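You operate a simulated robot arm through the tools that you are given. There is no shell and no other tool.

You run a simulated robot arm. Do the job below in one go: nothing can be reset, and whatever is moved stays where it is left.

## Task
Test the inlet plate's earth and tighten the earth nut till the tester shows 0.10 ohm or less.
Fine: red clip on the plate stud, range knob to earth; stop there, more cracks the plate. Knob off and red clip back at the end. Set down upright: red clip.

It is judged by the outcome, as a careful person would: the job done as asked, and still so three seconds after it is handed in. It fails if anything else is knocked over, pushed out of place, dropped, spilled or broken.

## Robot
A 7-joint arm with a two-finger parallel gripper, fixed in place. Base frame: the origin is on the floor under the middle of its stand, x ahead of it, y to its left, z up; the work surface is at about z = 794. Units: mm, rad, N and s.
With the tool pointing down near the work surface it reaches from about 440 to 920 mm from the base axis. Its first joint turns from -2.496 to 2.496 rad. Payload 3 kg.
The TCP is the grasp point between the finger pads, 30 mm short of the fingertips. In the tool frame z runs along the fingers and y along their closing line. Largest opening 94 mm; finger width 28, thickness 10; the body of the gripper, 50 by 96 mm, starts 55 mm behind the TCP.
Orientation is that of the tool frame in the base frame, as a unit quaternion [w, x, y, z]. With the fingers straight down and closing along the base's y, the tool's x points along the base's -x, its y along +y and its z along -z.

## Interface
- The arm moves only by the tool servo_tool. Its argument "increments" is a list of rows, each a list of 3 entries, a list of its own where there are three numbers: the shift along the base's x, y, z in mm, then the turn, a rotation vector about the base's x, y, z in rad, then the finger opening in mm, from 0 to 94. In form: [[[x, y, z], [rx, ry, rz], hand], ...]. A call has 1 to 20 rows; each row is the pose to reach, as a shift and turn from the pose commanded when the call began. Each row takes 0.2 s and may step no farther than 50 mm and 0.15 rad from the row before; otherwise, or with a gripper value out of range, the whole call is refused. Where a pose cannot be reached the arm comes as near as it can. A force on the tool above 40 N (or 10 N above the force at the start of the call, whichever is more), or a blocked arm, ends the call early, and 0.2 s more pass. The fingers move at their own pace (about 72 mm/s each) and stop on an object; they squeeze with about 33 N. The grip force told is the motor's: it shows also when the fingers shut on nothing. Time passes only in rows, and 0.2 s behind the last, so rows that repeat a pose let the fingers close. The reply holds the time, the measured pose of the TCP, the force on the tool along the base axes, the opening and the grip force, in the units named above and with some noise, with the torque about the TCP (base axes, N m) and any sound that the robot's microphone picked up.
- Cameras (640 x 400 px; columns grow to the right, rows downward): "scene" is fixed at [399.3, -651.8, 1382.5]; the picture's right is [0.89, -0.45, 0.00], its down [-0.20, -0.40, -0.89] and it looks along [0.40, 0.80, -0.45] (base axes); focal length 340 px, centre (320, 200). "wrist" rides on the gripper at [76, 14, -103] in the tool frame; the picture's right is [-0.18, 0.98, 0.00], its down [-0.75, -0.14, -0.64] and it looks along [-0.63, -0.12, 0.77] (tool axes); focal length 243 px, centre (320, 200). There is no depth. A picture from a camera that has moved, and an enlarged one, comes with that camera's place and axes in the base frame and with its lens.
- get_image(camera): a new picture of that camera. No time passes.
- close_up(camera, box): a new picture of the part [left, top, right, bottom] of that camera's present view, enlarged. No time passes.
- job_done(): hands the job in; it is judged then, once.

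Places have to be worked out from the pictures, the camera data and where the tool is seen. Open the gripper and draw the arm clear of the work before you hand the job in, unless the task says otherwise.

The tools are called after "Call:" as name(argument=value, ...) on one line, values as JSON. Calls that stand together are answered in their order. servo_tool: Moves the arm, as the interface text tells. Its arguments: {"type":"object","properties":{"increments":{"type":"array","items":{"type":"array"}}},"required":["increments"]} The other tools are called the same way: get_image (camera) takes a picture; close_up (camera, box) takes an enlarged picture of a part of a camera's view; job_done () hands the job in.

At the start:

```text
time: 0.0
tcp_pos: [687.2, 56.0, 1139.0]
orientation: [0.0, 0.0, 1.0, 0.001]
wrist_force: [-0.2, 0.3, -0.5]
wrist_torque: [0.01, 0.0, 0.02]
opening: 94.1
grip_force: 0.1
```

scene: 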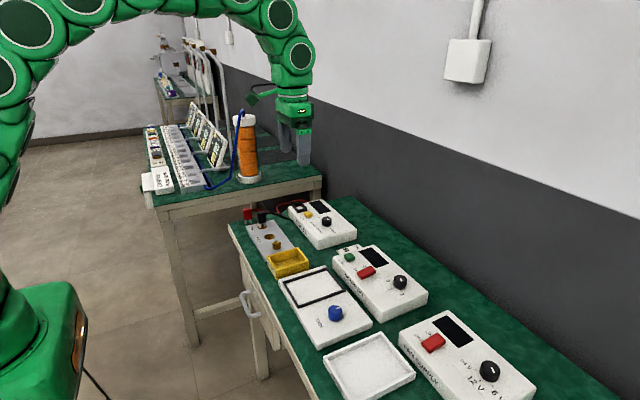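
wrist: 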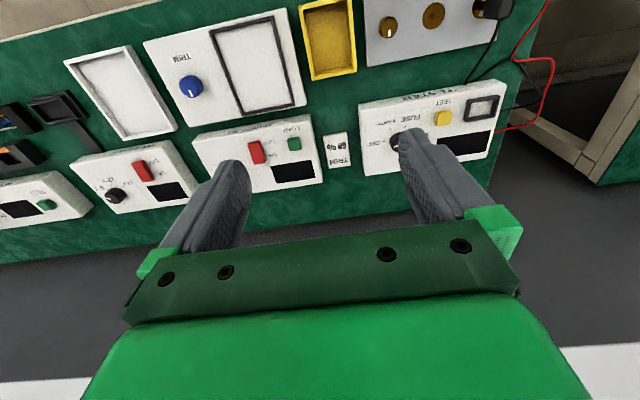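

I'll look closely at the inlet plate and the tester before moving.

Call:
close_up(camera="scene", box=[220, 180, 380, 280])

Call:
close_up(camera="wrist", box=[340, 0, 580, 180])

Call:
close_up(camera="wrist", box=[140, 0, 380, 200])

```text
4.00 times, centred on (300, 230) of scene
camera zoom: at [399.3, -651.8, 1382.5], right [0.89, -0.45, 0.0], down [-0.2, -0.4, -0.89], along [0.4, 0.8, -0.45], focal length 1360 px, centre (400, 80)
```

zoom: 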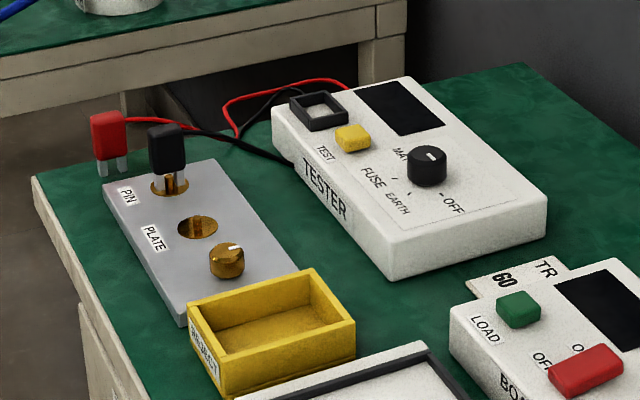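

```text
2.22 times, centred on (460, 90) of wrist
camera zoom: at [612.9, 70.0, 1240.6], right [0.18, 0.98, 0.0], down [0.75, -0.14, 0.64], along [0.63, -0.12, -0.77], focal length 539 px, centre (9, 444)
```

zoom: 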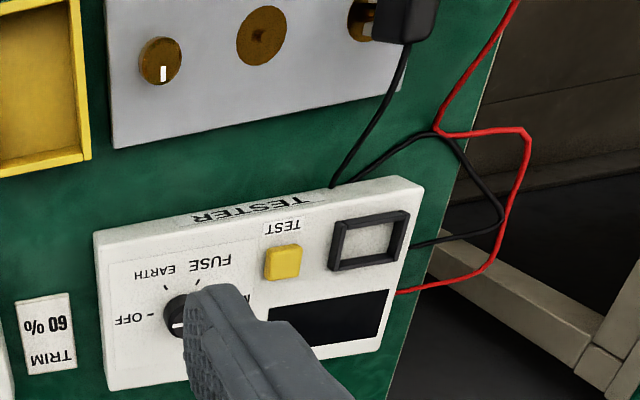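

```text
2.00 times, centred on (260, 100) of wrist
camera zoom: at [612.9, 70.0, 1240.6], right [0.18, 0.98, 0.0], down [0.75, -0.14, 0.64], along [0.63, -0.12, -0.77], focal length 485 px, centre (440, 400)
```

zoom: 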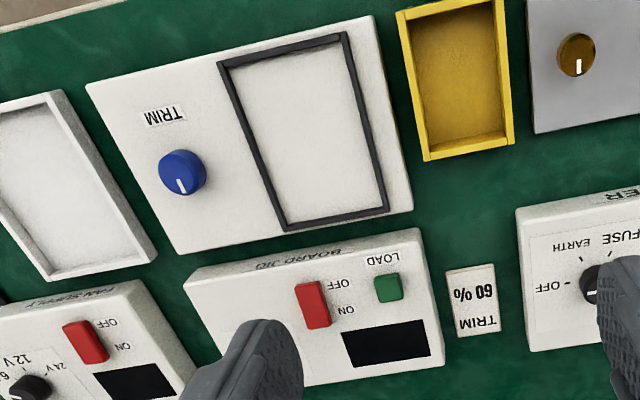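

The plate has the black clip already on PIN and a free brass PLATE stud. The earth nut is at about (662, 157), and the red clip stands near (624, 348) beside the plate. I'll move the arm back and left, staying high, to get a better wrist view of the clip and plate.

Call:
servo_tool(increments=[[[-30, 35, 0], [0, 0, 0], 94], [[-60, 70, 0], [0, 0, 0], 94], [[-90, 105, 0], [0, 0, 0], 94], [[-120, 140, 0], [0, 0, 0], 94], [[-150, 175, 0], [0, 0, 0], 94], [[-170, 200, 0], [0, 0, 0], 94], [[-170, 200, 0], [0, 0, 0], 94]])

Call:
get_image(camera="wrist")

Call:
get_image(camera="scene")

```text
time: 1.6
tcp_pos: [522.4, 255.9, 1137.8]
orientation: [0.0, 0.0, 1.0, -0.001]
wrist_force: [-0.6, -0.5, -0.1]
wrist_torque: [-0.01, -0.04, -0.04]
opening: 94.3
grip_force: 0.1
```

```text
taken
camera wrist: at [445.6, 269.9, 1239.9], right [0.18, 0.98, 0.0], down [0.75, -0.14, 0.64], along [0.63, -0.12, -0.77], focal length 243 px, centre (320, 200)
```

wrist: 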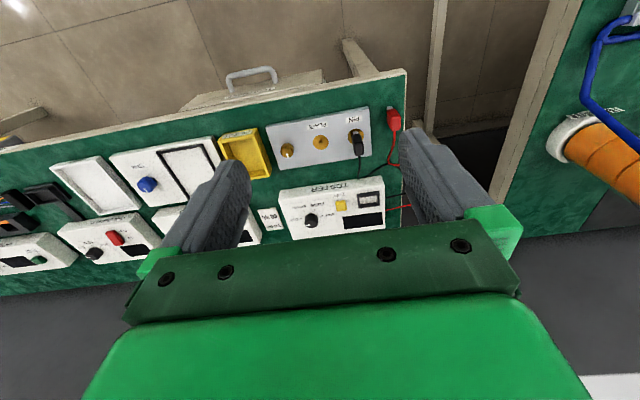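

```text
taken
```

scene: 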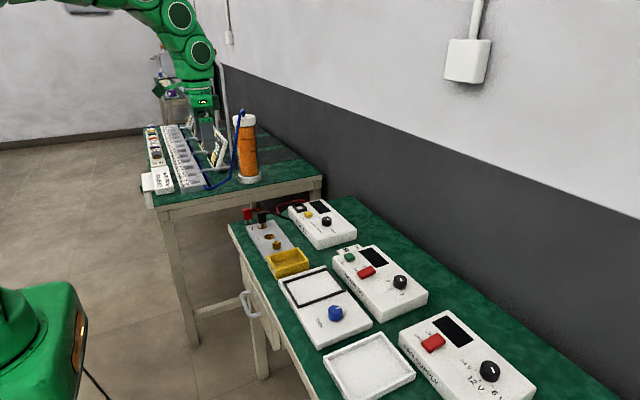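

Call:
close_up(camera="wrist", box=[240, 80, 440, 205])

Call:
close_up(camera="wrist", box=[330, 85, 430, 150])

Call:
close_up(camera="scene", box=[230, 195, 310, 245])

Call:
close_up(camera="scene", box=[280, 190, 360, 240])

```text
3.20 times, centred on (340, 142) of wrist
camera zoom: at [445.6, 269.9, 1239.9], right [0.18, 0.98, 0.0], down [0.75, -0.14, 0.64], along [0.63, -0.12, -0.77], focal length 776 px, centre (256, 384)
```

zoom: 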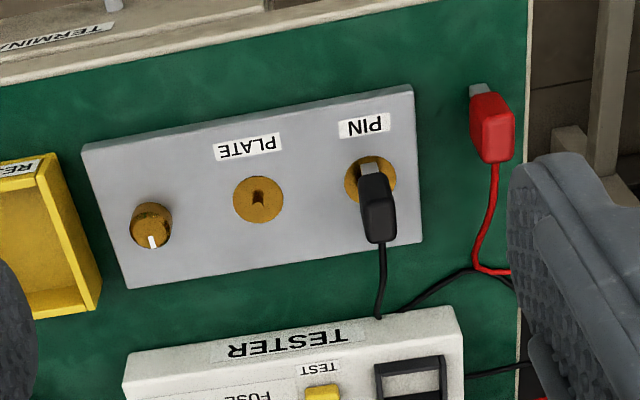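

```text
6.15 times, centred on (380, 118) of wrist
camera zoom: at [445.6, 269.9, 1239.9], right [0.18, 0.98, 0.0], down [0.75, -0.14, 0.64], along [0.63, -0.12, -0.77], focal length 1493 px, centre (-49, 708)
```

zoom: 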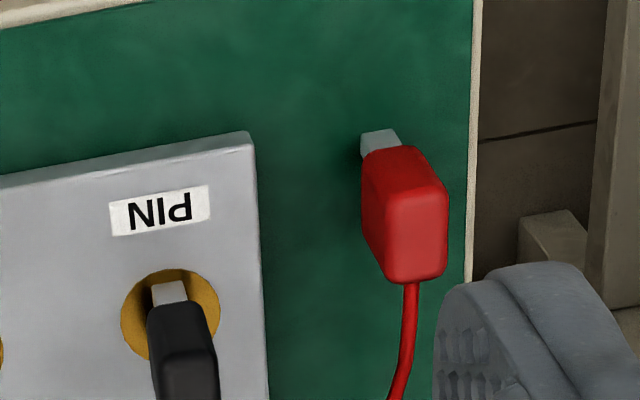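

```text
8.00 times, centred on (270, 220) of scene
camera zoom: at [399.3, -651.8, 1382.5], right [0.89, -0.45, 0.0], down [-0.2, -0.4, -0.89], along [0.4, 0.8, -0.45], focal length 2719 px, centre (720, 40)
```

zoom: 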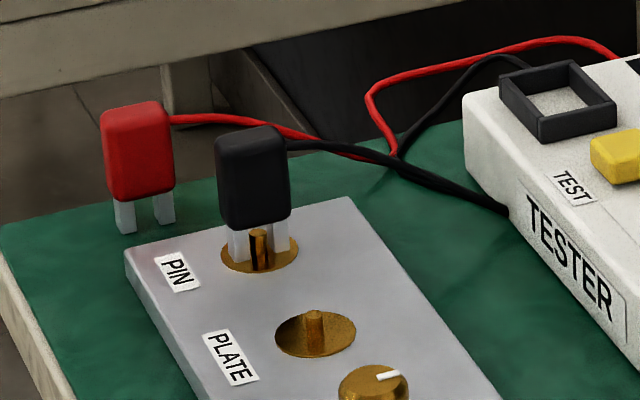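

```text
8.00 times, centred on (320, 215) of scene
camera zoom: at [399.3, -651.8, 1382.5], right [0.89, -0.45, 0.0], down [-0.2, -0.4, -0.89], along [0.4, 0.8, -0.45], focal length 2719 px, centre (320, 80)
```

zoom: 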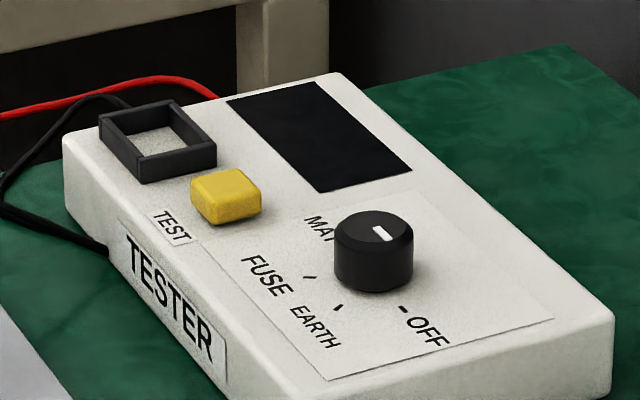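

The red clip stands on two prongs on the bench at the plate's far end, and the brass PLATE disc has a stud for the prongs to straddle. I'll lower the camera for a closer view of the tester and plate.

Call:
servo_tool(increments=[[[15, -3, -30], [0, 0, 0], 94], [[30, -6, -60], [0, 0, 0], 94], [[50, -8, -90], [0, 0, 0], 94], [[70, -10, -120], [0, 0, 0], 94], [[90, -12, -150], [0, 0, 0], 94], [[103, -16, -170], [0, 0, 0], 94], [[103, -16, -170], [0, 0, 0], 94]])

Call:
get_image(camera="wrist")

```text
time: 3.2
tcp_pos: [623.1, 238.4, 970.5]
orientation: [0.0, 0.0, 1.0, 0.0]
wrist_force: [-0.3, -0.4, 0.9]
wrist_torque: [-0.04, 0.02, -0.01]
opening: 93.9
grip_force: 0.1
```

```text
taken
camera wrist: at [546.8, 252.9, 1072.3], right [0.18, 0.98, 0.0], down [0.75, -0.14, 0.64], along [0.63, -0.12, -0.77], focal length 243 px, centre (320, 200)
```

wrist: 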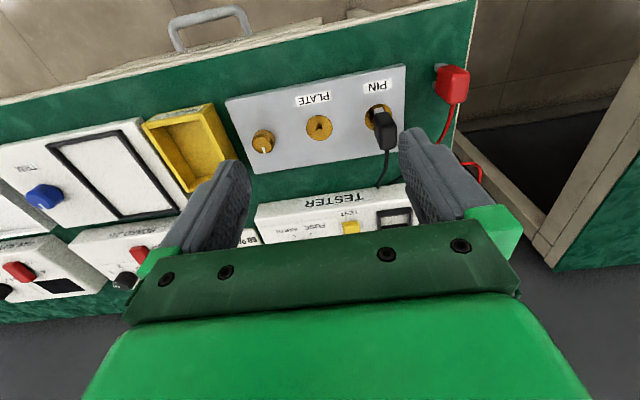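

The view is good, so I'll enlarge it to measure the clip, the stud and the nut.

Call:
close_up(camera="wrist", box=[220, 50, 420, 175])

Call:
close_up(camera="wrist", box=[400, 40, 500, 140])

Call:
close_up(camera="wrist", box=[240, 170, 430, 260])

```text
3.20 times, centred on (320, 112) of wrist
camera zoom: at [546.8, 252.9, 1072.3], right [0.18, 0.98, 0.0], down [0.75, -0.14, 0.64], along [0.63, -0.12, -0.77], focal length 776 px, centre (320, 480)
```

zoom: 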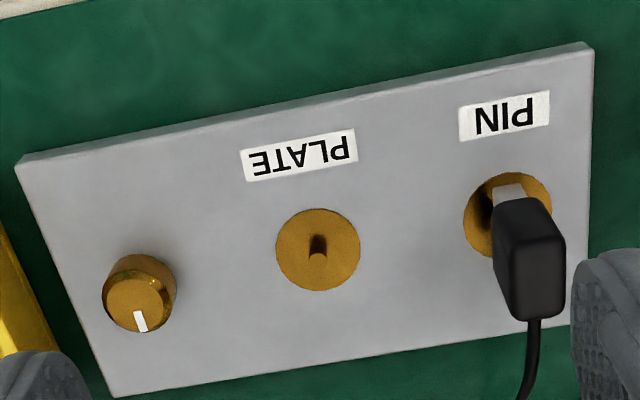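

```text
4.00 times, centred on (450, 90) of wrist
camera zoom: at [546.8, 252.9, 1072.3], right [0.18, 0.98, 0.0], down [0.75, -0.14, 0.64], along [0.63, -0.12, -0.77], focal length 970 px, centre (-200, 640)
```

zoom: 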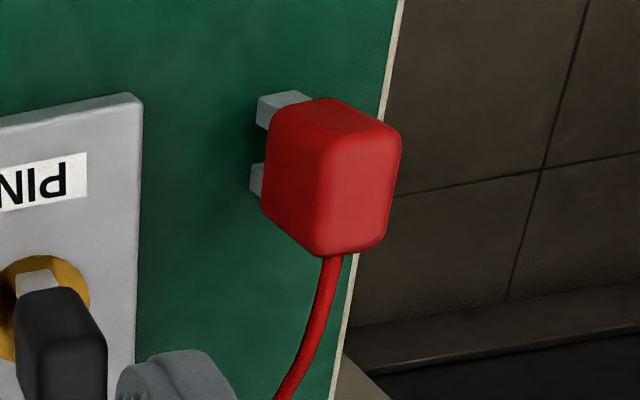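

```text
3.37 times, centred on (335, 215) of wrist
camera zoom: at [546.8, 252.9, 1072.3], right [0.18, 0.98, 0.0], down [0.75, -0.14, 0.64], along [0.63, -0.12, -0.77], focal length 817 px, centre (270, 150)
```

zoom: 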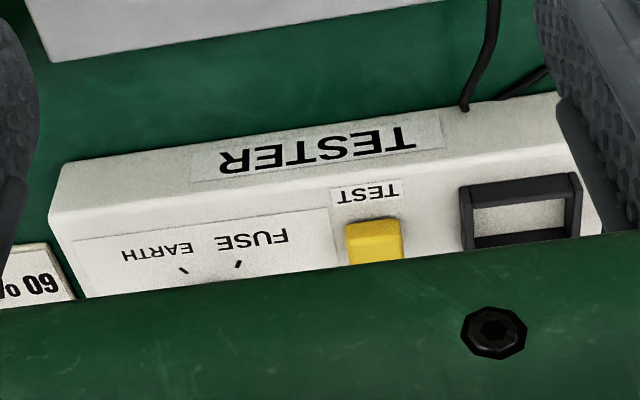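

Triangulating puts the stud at about (661, 230) and the nut at about (663, 162). The red clip is at about (630, 358), with its prongs spread along x and its lead leaving toward +x. I'll hover over the clip with a narrowed opening, so the fingers clear the black clip, and check alignment.

Call:
servo_tool(increments=[[[2, 30, 0], [0, 0, 0], 70], [[4, 60, 0], [0, 0, 0], 50], [[6, 90, -10], [0, 0, 0], 44], [[7, 118, -30], [0, 0, 0], 44], [[7, 118, -40], [0, 0, 0], 44], [[7, 118, -40], [0, 0, 0], 44]])

Call:
get_image(camera="wrist")

Call:
close_up(camera="scene", box=[210, 140, 330, 240])

```text
time: 4.6
tcp_pos: [627.6, 358.7, 930.4]
orientation: [0.0, 0.0, 1.0, 0.0]
wrist_force: [-0.5, 0.8, -0.4]
wrist_torque: [0.01, -0.02, 0.03]
opening: 44.0
grip_force: 0.1
```

```text
taken
camera wrist: at [552.8, 372.2, 1033.0], right [0.18, 0.98, 0.0], down [0.75, -0.14, 0.64], along [0.63, -0.12, -0.77], focal length 243 px, centre (320, 200)
```

wrist: 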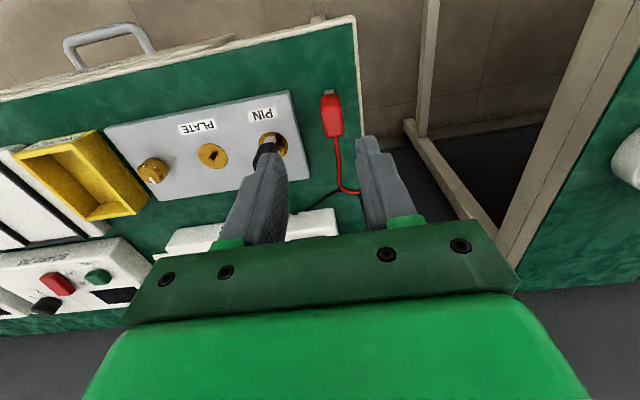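

```text
4.00 times, centred on (270, 190) of scene
camera zoom: at [399.3, -651.8, 1382.5], right [0.89, -0.45, 0.0], down [-0.2, -0.4, -0.89], along [0.4, 0.8, -0.45], focal length 1360 px, centre (520, 240)
```

zoom: 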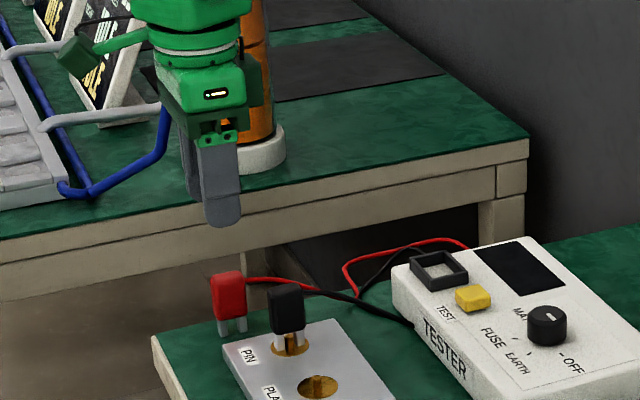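

The clip shows just above the finger gap. I'll enlarge it to work out the alignment.

Call:
close_up(camera="wrist", box=[270, 70, 400, 170])

```text
4.00 times, centred on (335, 120) of wrist
camera zoom: at [552.8, 372.2, 1033.0], right [0.18, 0.98, 0.0], down [0.75, -0.14, 0.64], along [0.63, -0.12, -0.77], focal length 970 px, centre (260, 520)
```

zoom: 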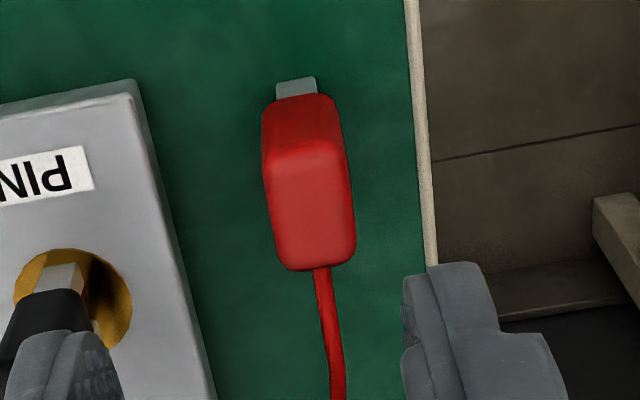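

The clip's top centre works out to about (629.5, 368.5), with its top at z ≈ 845, so I need about +10 mm in y and +2 mm in x. I'll shift, lower to just above the clip and check again.

Call:
servo_tool(increments=[[[2, 10, 0], [0, 0, 0], 44], [[2, 10, -20], [0, 0, 0], 44], [[2, 10, -38], [0, 0, 0], 44], [[2, 10, -38], [0, 0, 0], 44]])

Call:
close_up(camera="wrist", box=[240, 70, 400, 170])

Call:
close_up(camera="scene", box=[220, 165, 300, 215])

```text
time: 5.6
tcp_pos: [630.8, 368.1, 893.1]
orientation: [0.001, -0.001, 1.0, -0.001]
wrist_force: [0.4, -0.6, -0.6]
wrist_torque: [0.0, 0.0, 0.03]
opening: 44.2
grip_force: 0.0
```

```text
4.00 times, centred on (320, 120) of wrist
camera zoom: at [555.5, 382.2, 995.5], right [0.18, 0.98, 0.0], down [0.75, -0.14, 0.64], along [0.63, -0.12, -0.77], focal length 970 px, centre (320, 520)
```

zoom: 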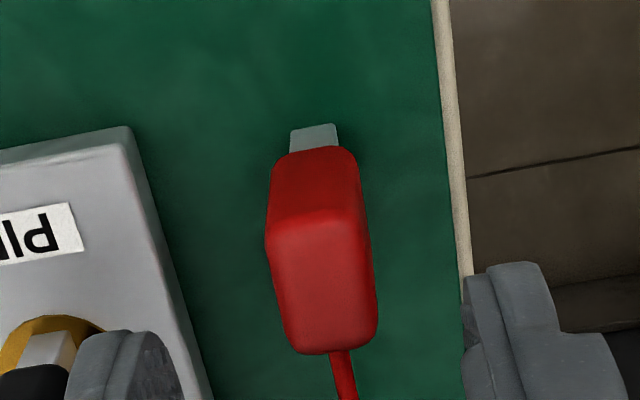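

```text
8.00 times, centred on (260, 190) of scene
camera zoom: at [399.3, -651.8, 1382.5], right [0.89, -0.45, 0.0], down [-0.2, -0.4, -0.89], along [0.4, 0.8, -0.45], focal length 2719 px, centre (800, 280)
```

zoom: 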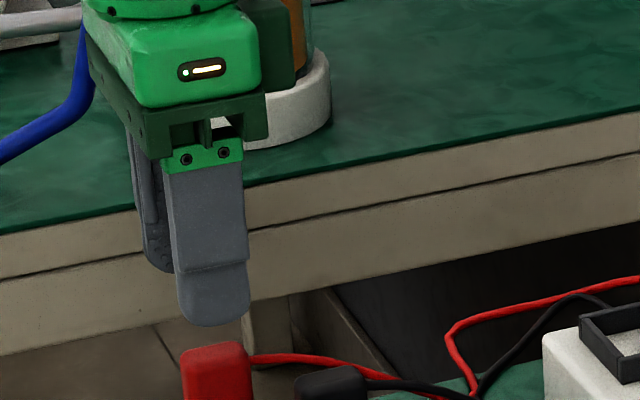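

The clip is centred in y (column 322, ideal 320) and about 2 mm toward −x. I'll narrow the opening to 36, descend to TCP z ≈ 835 and close on the clip's y faces.

Call:
servo_tool(increments=[[[-1, 0, 0], [0, 0, 0], 36], [[-2, 0, -15], [0, 0, 0], 36], [[-2, 0, -30], [0, 0, 0], 36], [[-2, 0, -45], [0, 0, 0], 36], [[-2, 0, -57], [0, 0, 0], 36], [[-2, 0, -57], [0, 0, 0], 36]])

Call:
close_up(camera="wrist", box=[240, 90, 400, 190])

Call:
close_up(camera="scene", box=[220, 175, 300, 225])

```text
time: 7.0
tcp_pos: [628.4, 369.0, 833.2]
orientation: [0.0, 0.0, 1.0, 0.0]
wrist_force: [-0.9, 0.0, 0.0]
wrist_torque: [0.03, 0.01, 0.02]
opening: 36.1
grip_force: 0.1
```

```text
4.00 times, centred on (320, 140) of wrist
camera zoom: at [553.3, 382.4, 935.5], right [0.18, 0.98, 0.0], down [0.75, -0.14, 0.64], along [0.63, -0.12, -0.77], focal length 970 px, centre (320, 440)
```

zoom: 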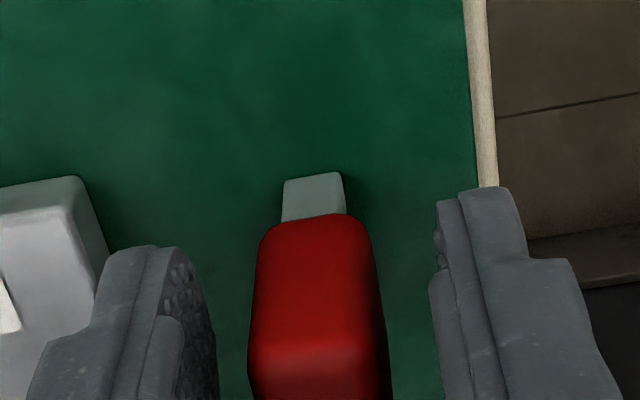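

```text
8.00 times, centred on (260, 200) of scene
camera zoom: at [399.3, -651.8, 1382.5], right [0.89, -0.45, 0.0], down [-0.2, -0.4, -0.89], along [0.4, 0.8, -0.45], focal length 2719 px, centre (800, 200)
```

zoom: 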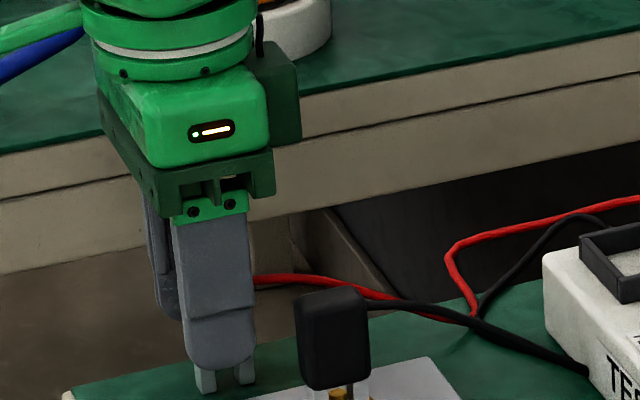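

The fingers straddle the clip body cleanly, so I'll close on it.

Call:
servo_tool(increments=[[[0, 0, 0], [0, 0, 0], 20], [[0, 0, 0], [0, 0, 0], 8], [[0, 0, 0], [0, 0, 0], 8], [[0, 0, 0], [0, 0, 0], 8]])

Call:
close_up(camera="wrist", box=[240, 90, 400, 190])

```text
time: 8.0
tcp_pos: [629.6, 368.1, 832.7]
orientation: [0.0, 0.0, 1.0, -0.001]
wrist_force: [0.4, -0.3, 0.6]
wrist_torque: [0.0, -0.01, -0.01]
opening: 21.0
grip_force: 32.9
```

```text
4.00 times, centred on (320, 140) of wrist
camera zoom: at [553.3, 382.4, 935.6], right [0.18, 0.98, 0.0], down [0.75, -0.14, 0.64], along [0.63, -0.12, -0.77], focal length 970 px, centre (320, 440)
```

zoom: 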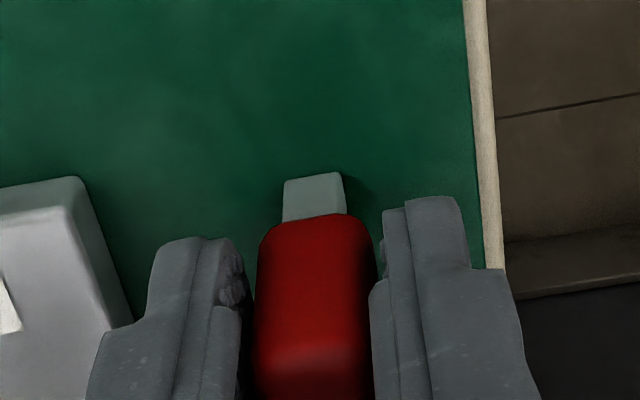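

The grip is holding at 21 mm opening and 33 N. I'll lift straight up 90 mm so the prongs clear the black clip and its lead.

Call:
servo_tool(increments=[[[0, 0, 10], [0, 0, 0], 8], [[0, 0, 25], [0, 0, 0], 8], [[0, 0, 40], [0, 0, 0], 8], [[0, 0, 55], [0, 0, 0], 8], [[0, 0, 70], [0, 0, 0], 8], [[0, 0, 90], [0, 0, 0], 8], [[0, 0, 90], [0, 0, 0], 8]])

Call:
get_image(camera="wrist")

Call:
close_up(camera="scene", box=[200, 140, 360, 240])

```text
time: 9.6
tcp_pos: [629.4, 370.8, 922.7]
orientation: [0.0, 0.0, 1.0, 0.0]
wrist_force: [-0.6, -0.2, -0.1]
wrist_torque: [0.0, 0.01, -0.01]
opening: 21.0
grip_force: 33.0
```

```text
taken
camera wrist: at [553.2, 383.9, 1026.1], right [0.18, 0.98, 0.0], down [0.75, -0.14, 0.64], along [0.63, -0.12, -0.77], focal length 243 px, centre (320, 200)
```

wrist: 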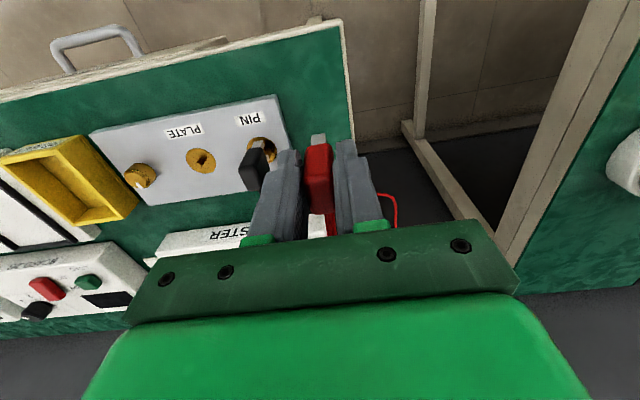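

```text
4.00 times, centred on (280, 190) of scene
camera zoom: at [399.3, -651.8, 1382.5], right [0.89, -0.45, 0.0], down [-0.2, -0.4, -0.89], along [0.4, 0.8, -0.45], focal length 1360 px, centre (480, 240)
```

zoom: 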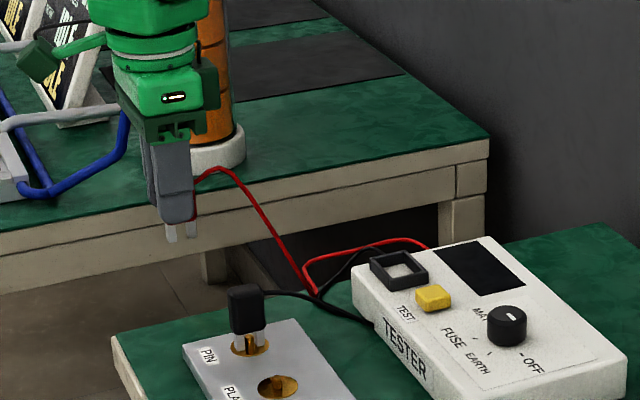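

The clip is lifted cleanly. I'll raise it a little more, then go +x and then −y, so the lead stays on the +x side of the black clip. I'll stop above the stud.

Call:
servo_tool(increments=[[[15, 0, 15], [0, 0, 0], 8], [[33, -5, 25], [0, 0, 0], 8], [[33, -30, 25], [0, 0, 0], 8], [[33, -55, 25], [0, 0, 0], 8], [[33, -80, 25], [0, 0, 0], 8], [[33, -105, 25], [0, 0, 0], 8], [[33, -125, 25], [0, 0, 0], 8], [[33, -138, 20], [0, 0, 0], 8], [[33, -138, 0], [0, 0, 0], 8], [[33, -138, -20], [0, 0, 0], 8], [[33, -138, -20], [0, 0, 0], 8]])

Call:
get_image(camera="wrist")

Call:
close_up(camera="wrist", box=[240, 70, 400, 170])

Call:
close_up(camera="scene", box=[220, 160, 340, 260])

```text
time: 12.0
tcp_pos: [660.5, 229.0, 903.3]
orientation: [0.0, 0.0, 1.0, 0.0]
wrist_force: [0.4, 0.7, 0.4]
wrist_torque: [0.02, -0.02, -0.01]
opening: 21.0
grip_force: 32.7
```

```text
taken
camera wrist: at [586.1, 243.1, 1005.8], right [0.18, 0.98, 0.0], down [0.75, -0.14, 0.64], along [0.63, -0.12, -0.77], focal length 243 px, centre (320, 200)
```

wrist: 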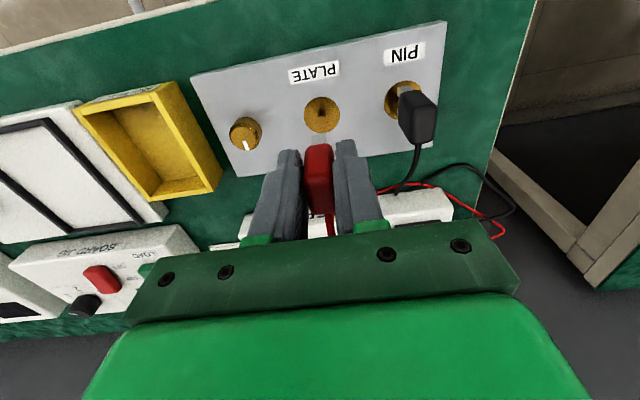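

```text
4.00 times, centred on (320, 120) of wrist
camera zoom: at [586.1, 243.1, 1005.8], right [0.18, 0.98, 0.0], down [0.75, -0.14, 0.64], along [0.63, -0.12, -0.77], focal length 970 px, centre (320, 520)
```

zoom: 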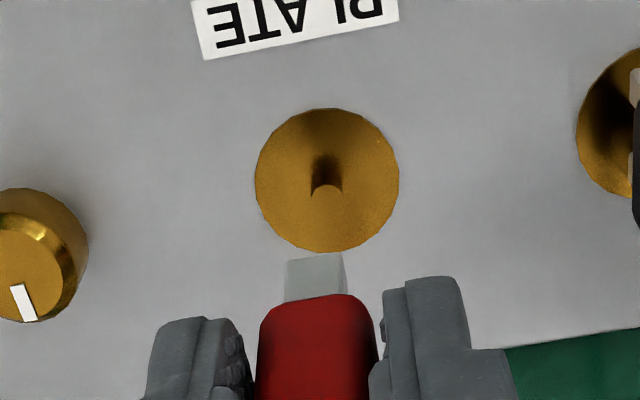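

```text
4.00 times, centred on (280, 210) of scene
camera zoom: at [399.3, -651.8, 1382.5], right [0.89, -0.45, 0.0], down [-0.2, -0.4, -0.89], along [0.4, 0.8, -0.45], focal length 1360 px, centre (480, 160)
```

zoom: 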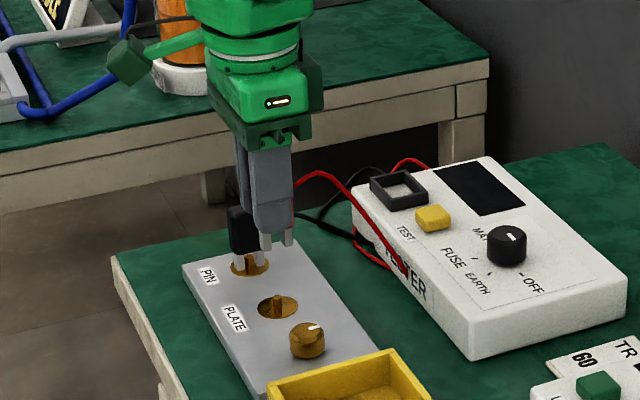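

The stud sits about 1.5 mm toward −x and 1.8 mm toward +y of the TCP axis. I'll correct that and lower so the prongs are just above the stud top, then check from both cameras.

Call:
servo_tool(increments=[[[-1, 1, 0], [0, 0, 0], 8], [[-1.5, 1.8, -15], [0, 0, 0], 8], [[-1.5, 1.8, -28], [0, 0, 0], 8], [[-1.5, 1.8, -36], [0, 0, 0], 8], [[-1.5, 1.8, -36], [0, 0, 0], 8], [[-1.5, 1.8, -36], [0, 0, 0], 8]])

Call:
close_up(camera="wrist", box=[280, 100, 360, 150])

Call:
close_up(camera="scene", box=[250, 200, 298, 230])

```text
time: 13.4
tcp_pos: [661.4, 232.6, 867.8]
orientation: [0.0, 0.0, 1.0, 0.0]
wrist_force: [0.2, -0.1, 0.1]
wrist_torque: [-0.02, -0.02, -0.04]
opening: 21.0
grip_force: 33.2
```

```text
8.00 times, centred on (320, 125) of wrist
camera zoom: at [584.2, 246.7, 969.9], right [0.18, 0.98, 0.0], down [0.75, -0.14, 0.64], along [0.63, -0.12, -0.77], focal length 1941 px, centre (320, 800)
```

zoom: 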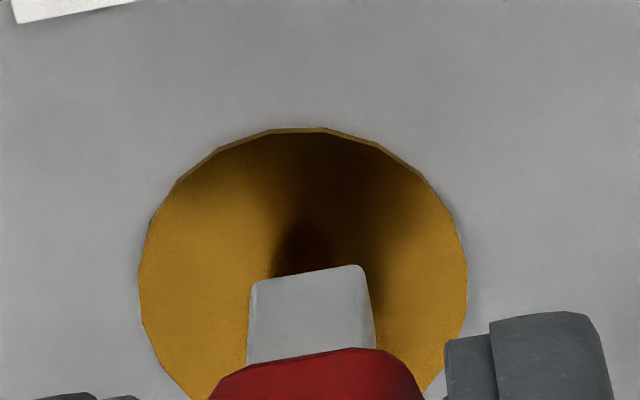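

```text
13.33 times, centred on (274, 215) of scene
camera zoom: at [399.3, -651.8, 1382.5], right [0.89, -0.45, 0.0], down [-0.2, -0.4, -0.89], along [0.4, 0.8, -0.45], focal length 4532 px, centre (933, 0)
```

zoom: 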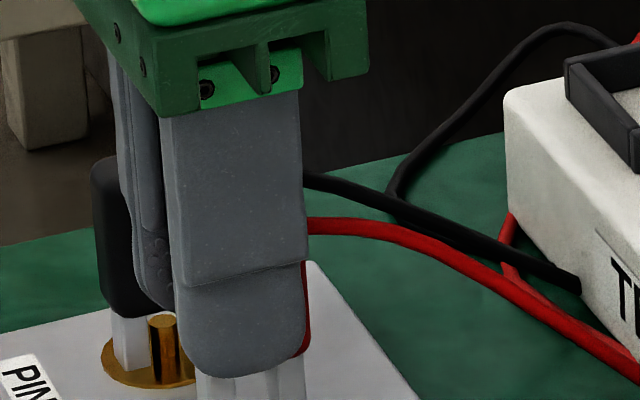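

In the wrist view the prong centre is about 2.6 mm to the +y side of the disc centre, while x looks right. I'll shift −2.5 mm in y and check again.

Call:
servo_tool(increments=[[[0, -1.5, 0], [0, 0, 0], 8], [[0, -2.5, 0], [0, 0, 0], 8], [[0, -2.5, 0], [0, 0, 0], 8], [[0, -2.5, 0], [0, 0, 0], 8]])

Call:
close_up(camera="wrist", box=[280, 100, 360, 150])

Call:
close_up(camera="scene", box=[242, 215, 298, 250])

```text
time: 14.4
tcp_pos: [660.8, 230.5, 867.5]
orientation: [0.0, -0.001, 1.0, -0.001]
wrist_force: [0.8, 0.2, -0.8]
wrist_torque: [-0.01, -0.01, -0.01]
opening: 20.9
grip_force: 32.4
```

```text
8.00 times, centred on (320, 125) of wrist
camera zoom: at [584.3, 244.0, 970.2], right [0.18, 0.98, 0.0], down [0.75, -0.14, 0.64], along [0.63, -0.12, -0.77], focal length 1941 px, centre (320, 800)
```

zoom: 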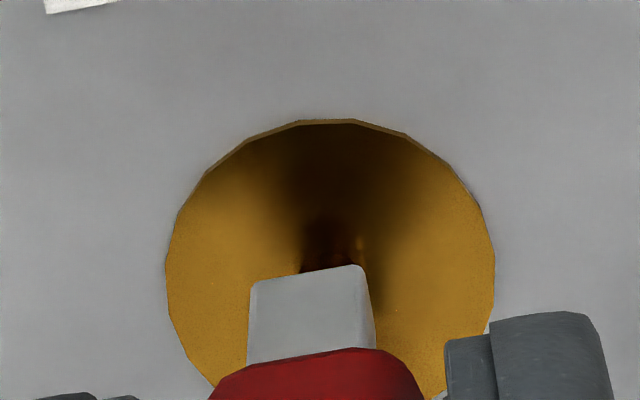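

```text
11.43 times, centred on (270, 232) of scene
camera zoom: at [399.3, -651.8, 1382.5], right [0.89, -0.45, 0.0], down [-0.2, -0.4, -0.89], along [0.4, 0.8, -0.45], focal length 3884 px, centre (891, -171)
```

zoom: 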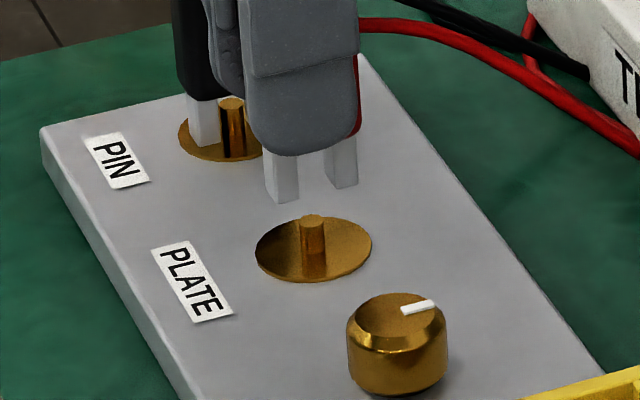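

Both cameras now agree within about 1 mm in x and y: the wrist view aligns the columns, and the scene view has the stud midway between the prongs. I'll lower 10 mm and look again.

Call:
servo_tool(increments=[[[0, 0, -3], [0, 0, 0], 8], [[0, 0, -6], [0, 0, 0], 8], [[0, 0, -9], [0, 0, 0], 8], [[0, 0, -9], [0, 0, 0], 8]])

Call:
close_up(camera="wrist", box=[280, 100, 360, 150])

Call:
close_up(camera="scene", box=[242, 215, 298, 250])

```text
time: 15.4
tcp_pos: [659.9, 229.8, 857.9]
orientation: [0.0, 0.0, 1.0, 0.0]
wrist_force: [0.7, 0.9, -0.4]
wrist_torque: [0.03, -0.02, 0.03]
opening: 21.1
grip_force: 33.2
```

```text
8.00 times, centred on (320, 125) of wrist
camera zoom: at [584.2, 244.5, 960.8], right [0.18, 0.98, 0.0], down [0.75, -0.14, 0.64], along [0.63, -0.12, -0.77], focal length 1941 px, centre (320, 800)
```

zoom: 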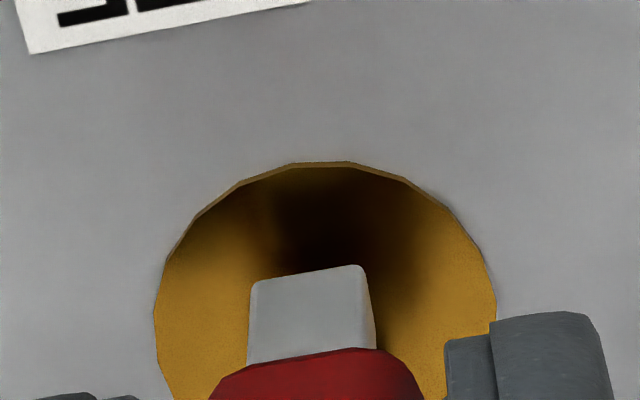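

```text
11.43 times, centred on (270, 232) of scene
camera zoom: at [399.3, -651.8, 1382.5], right [0.89, -0.45, 0.0], down [-0.2, -0.4, -0.89], along [0.4, 0.8, -0.45], focal length 3884 px, centre (891, -171)
```

zoom: 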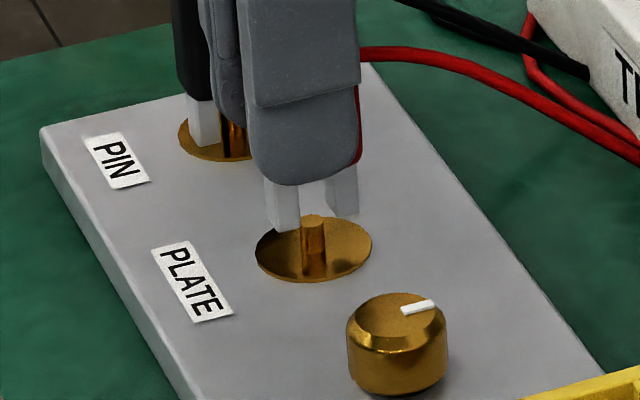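

Prong bottoms look about 8 mm above the disc, with the stud between them in the scene view. I'll enlarge further to make sure the prongs will straddle the stud before lowering.

Call:
close_up(camera="scene", box=[258, 222, 282, 242])

Call:
close_up(camera="wrist", box=[220, 80, 420, 205])

```text
16.00 times, centred on (270, 232) of scene
camera zoom: at [399.3, -651.8, 1382.5], right [0.89, -0.45, 0.0], down [-0.2, -0.4, -0.89], along [0.4, 0.8, -0.45], focal length 5438 px, centre (1120, -312)
```

zoom: 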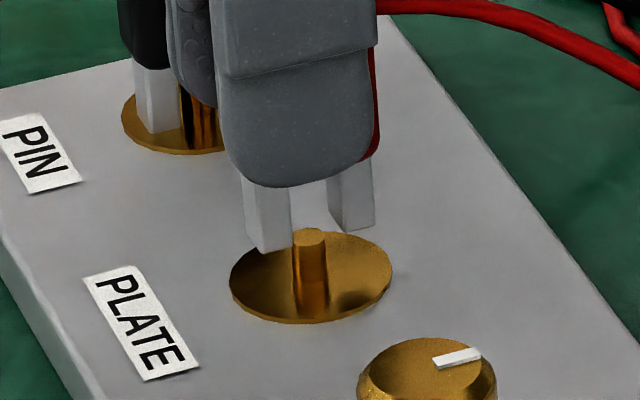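

```text
3.20 times, centred on (320, 142) of wrist
camera zoom: at [584.2, 244.5, 960.8], right [0.18, 0.98, 0.0], down [0.75, -0.14, 0.64], along [0.63, -0.12, -0.77], focal length 776 px, centre (320, 384)
```

zoom: 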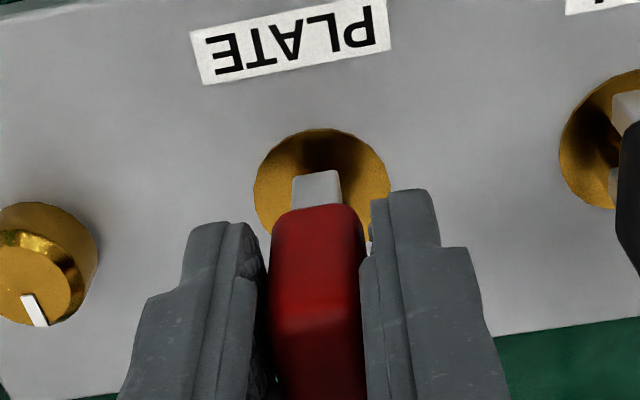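

The stud is centred between the prongs within about 1 mm, against roughly 2.6 mm of clearance per side. I'll lower gently, watching the force for contact.

Call:
servo_tool(increments=[[[0, 0, -2], [0, 0, 0], 8], [[0, 0, -4], [0, 0, 0], 8], [[0, 0, -6], [0, 0, 0], 8], [[0, 0, -7.5], [0, 0, 0], 8], [[0, 0, -7.5], [0, 0, 0], 8]])

Call:
close_up(camera="scene", box=[258, 222, 282, 242])

Call:
close_up(camera="wrist", box=[280, 100, 360, 150])

```text
time: 16.6
tcp_pos: [660.1, 229.4, 850.2]
orientation: [0.0, 0.0, 1.0, 0.0]
wrist_force: [0.0, 0.7, 0.0]
wrist_torque: [0.02, -0.01, 0.02]
opening: 20.8
grip_force: 33.6
```

```text
16.00 times, centred on (270, 232) of scene
camera zoom: at [399.3, -651.8, 1382.5], right [0.89, -0.45, 0.0], down [-0.2, -0.4, -0.89], along [0.4, 0.8, -0.45], focal length 5438 px, centre (1120, -312)
```

zoom: 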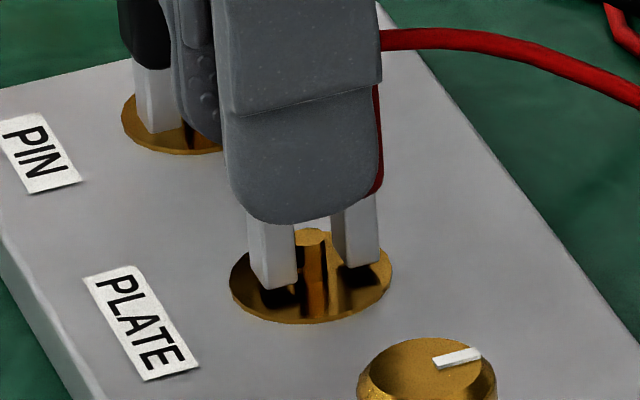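

```text
8.00 times, centred on (320, 125) of wrist
camera zoom: at [584.2, 243.5, 953.0], right [0.18, 0.98, 0.0], down [0.75, -0.14, 0.64], along [0.63, -0.12, -0.77], focal length 1941 px, centre (320, 800)
```

zoom: 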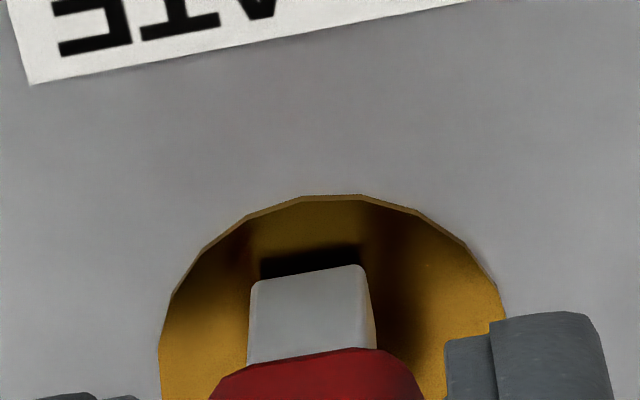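

The prongs straddle the stud and sit a millimetre or so above the disc. I'll go down in small steps until there's slight contact.

Call:
servo_tool(increments=[[[0, 0, -0.7], [0, 0, 0], 8], [[0, 0, -1.4], [0, 0, 0], 8], [[0, 0, -1.4], [0, 0, 0], 8]])

Call:
close_up(camera="wrist", box=[280, 100, 360, 150])

```text
time: 17.4
tcp_pos: [660.3, 228.6, 849.2]
orientation: [0.0, 0.0, 1.0, 0.0]
wrist_force: [0.2, -0.4, 0.2]
wrist_torque: [-0.01, -0.04, 0.02]
opening: 20.9
grip_force: 33.0
```

```text
8.00 times, centred on (320, 125) of wrist
camera zoom: at [583.9, 243.4, 951.3], right [0.18, 0.98, 0.0], down [0.75, -0.14, 0.64], along [0.63, -0.12, -0.77], focal length 1941 px, centre (320, 800)
```

zoom: 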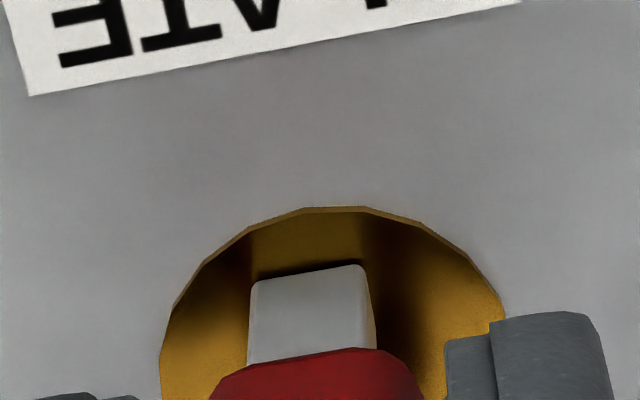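

There's still a hairline gap and no force, so I'll go a little further down.

Call:
servo_tool(increments=[[[0, 0, -0.5], [0, 0, 0], 8], [[0, 0, -1.0], [0, 0, 0], 8], [[0, 0, -1.0], [0, 0, 0], 8]])

Call:
close_up(camera="wrist", box=[280, 100, 360, 150])

Call:
close_up(camera="scene", box=[258, 222, 282, 242])

```text
time: 18.2
tcp_pos: [660.1, 230.0, 847.9]
orientation: [0.0, 0.0, 1.0, 0.0]
wrist_force: [-0.1, 0.2, -0.5]
wrist_torque: [-0.01, 0.02, 0.01]
opening: 21.0
grip_force: 33.1
```

```text
8.00 times, centred on (320, 125) of wrist
camera zoom: at [583.9, 243.9, 951.0], right [0.18, 0.98, 0.0], down [0.75, -0.14, 0.64], along [0.63, -0.12, -0.77], focal length 1941 px, centre (320, 800)
```

zoom: 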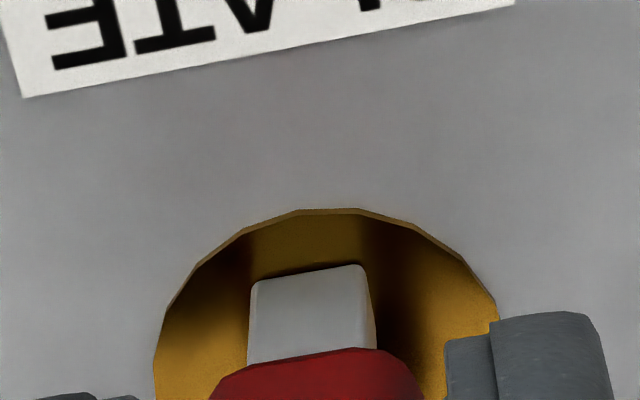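

```text
16.00 times, centred on (270, 232) of scene
camera zoom: at [399.3, -651.8, 1382.5], right [0.89, -0.45, 0.0], down [-0.2, -0.4, -0.89], along [0.4, 0.8, -0.45], focal length 5438 px, centre (1120, -312)
```

zoom: 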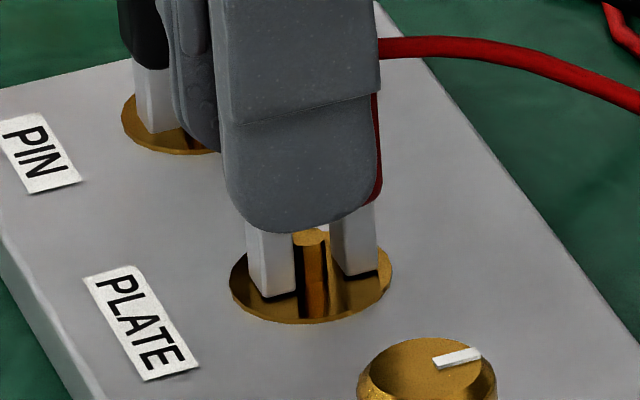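

Only a thin dark line remains under the prongs, so another small step down.

Call:
servo_tool(increments=[[[0, 0, -0.4], [0, 0, 0], 8], [[0, 0, -0.8], [0, 0, 0], 8], [[0, 0, -0.8], [0, 0, 0], 8]])

Call:
close_up(camera="scene", box=[258, 222, 282, 242])

```text
time: 19.0
tcp_pos: [660.3, 230.1, 848.4]
orientation: [0.0, 0.001, 1.0, -0.001]
wrist_force: [-0.7, -0.1, -0.8]
wrist_torque: [0.0, -0.01, 0.06]
opening: 20.8
grip_force: 33.0
```

```text
16.00 times, centred on (270, 232) of scene
camera zoom: at [399.3, -651.8, 1382.5], right [0.89, -0.45, 0.0], down [-0.2, -0.4, -0.89], along [0.4, 0.8, -0.45], focal length 5438 px, centre (1120, -312)
```

zoom: 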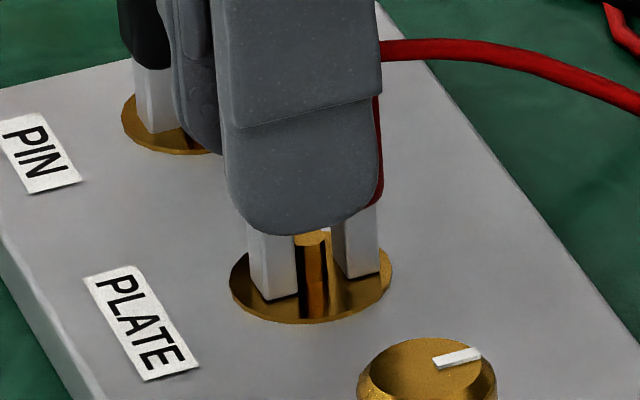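

The dark line is gone, so the prongs appear to be resting on the disc. I'll go 0.5 mm more to confirm contact by force.

Call:
servo_tool(increments=[[[0, 0, -0.5], [0, 0, 0], 8], [[0, 0, -0.5], [0, 0, 0], 8]])

```text
time: 19.6
tcp_pos: [658.9, 229.9, 847.8]
orientation: [-0.001, 0.001, 1.0, 0.0]
wrist_force: [0.1, 0.8, 0.4]
wrist_torque: [0.04, -0.01, 0.0]
opening: 20.7
grip_force: 33.1
```

There's no clear contact force yet, so I'll continue in half-millimetre steps.

Call:
servo_tool(increments=[[[0, 0, -0.5], [0, 0, 0], 8], [[0, 0, -0.5], [0, 0, 0], 8]])

Call:
close_up(camera="wrist", box=[280, 100, 360, 150])

Call:
close_up(camera="scene", box=[258, 222, 282, 242])

```text
time: 20.2
tcp_pos: [659.4, 228.3, 846.5]
orientation: [0.001, -0.001, 1.0, 0.001]
wrist_force: [-1.1, 0.6, 2.5]
wrist_torque: [0.02, 0.04, -0.04]
opening: 20.7
grip_force: 33.2
```

```text
8.00 times, centred on (320, 125) of wrist
camera zoom: at [584.0, 243.4, 949.5], right [0.18, 0.98, 0.0], down [0.75, -0.14, 0.64], along [0.63, -0.12, -0.77], focal length 1941 px, centre (320, 800)
```

zoom: 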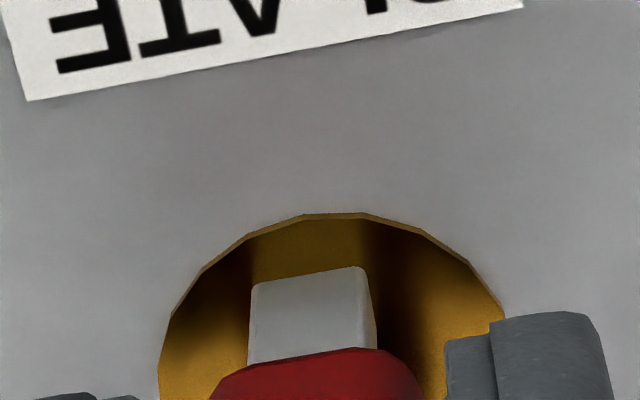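

```text
16.00 times, centred on (270, 232) of scene
camera zoom: at [399.3, -651.8, 1382.5], right [0.89, -0.45, 0.0], down [-0.2, -0.4, -0.89], along [0.4, 0.8, -0.45], focal length 5438 px, centre (1120, -312)
```

zoom: 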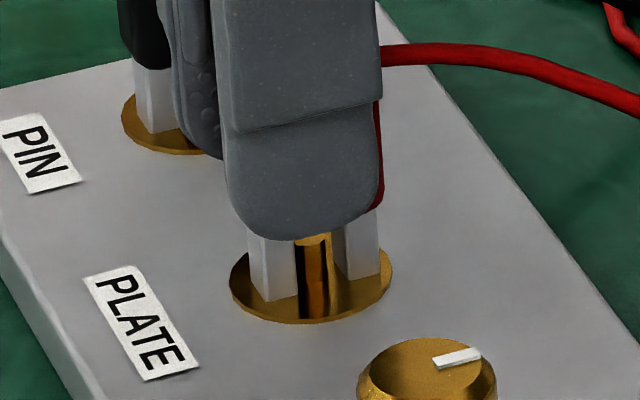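

Contact shows as +2.5 N, so the clip is seated on the stud. I'll release gently and check it stays standing.

Call:
servo_tool(increments=[[[0, 0, 0], [0, 0, 0], 24], [[0, 0, 0], [0, 0, 0], 30], [[0, 0, 0], [0, 0, 0], 38], [[0, 0, 0], [0, 0, 0], 38]])

Call:
close_up(camera="wrist", box=[240, 90, 400, 190])

Call:
close_up(camera="scene", box=[242, 205, 298, 245])

```text
time: 21.2
tcp_pos: [659.4, 228.3, 847.7]
orientation: [0.0, -0.001, 1.0, 0.001]
wrist_force: [0.1, 0.8, 0.0]
wrist_torque: [0.01, -0.02, 0.01]
opening: 38.0
grip_force: 0.0
```

```text
4.00 times, centred on (320, 140) of wrist
camera zoom: at [584.0, 243.4, 949.4], right [0.18, 0.98, 0.0], down [0.75, -0.14, 0.64], along [0.63, -0.12, -0.77], focal length 970 px, centre (320, 440)
```

zoom: 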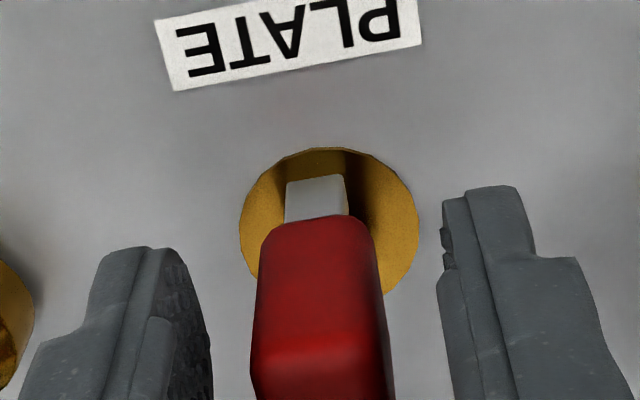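

```text
10.00 times, centred on (270, 225) of scene
camera zoom: at [399.3, -651.8, 1382.5], right [0.89, -0.45, 0.0], down [-0.2, -0.4, -0.89], along [0.4, 0.8, -0.45], focal length 3399 px, centre (820, -50)
```

zoom: 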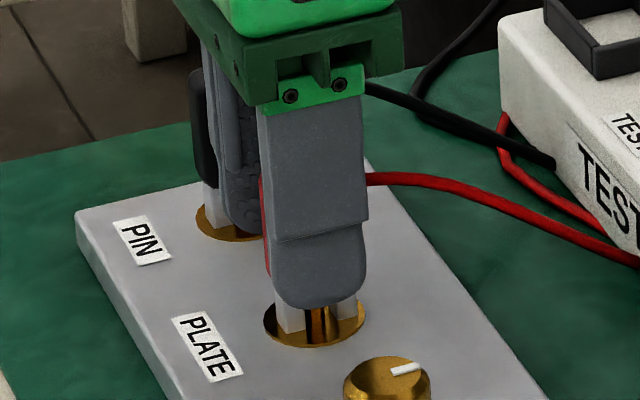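

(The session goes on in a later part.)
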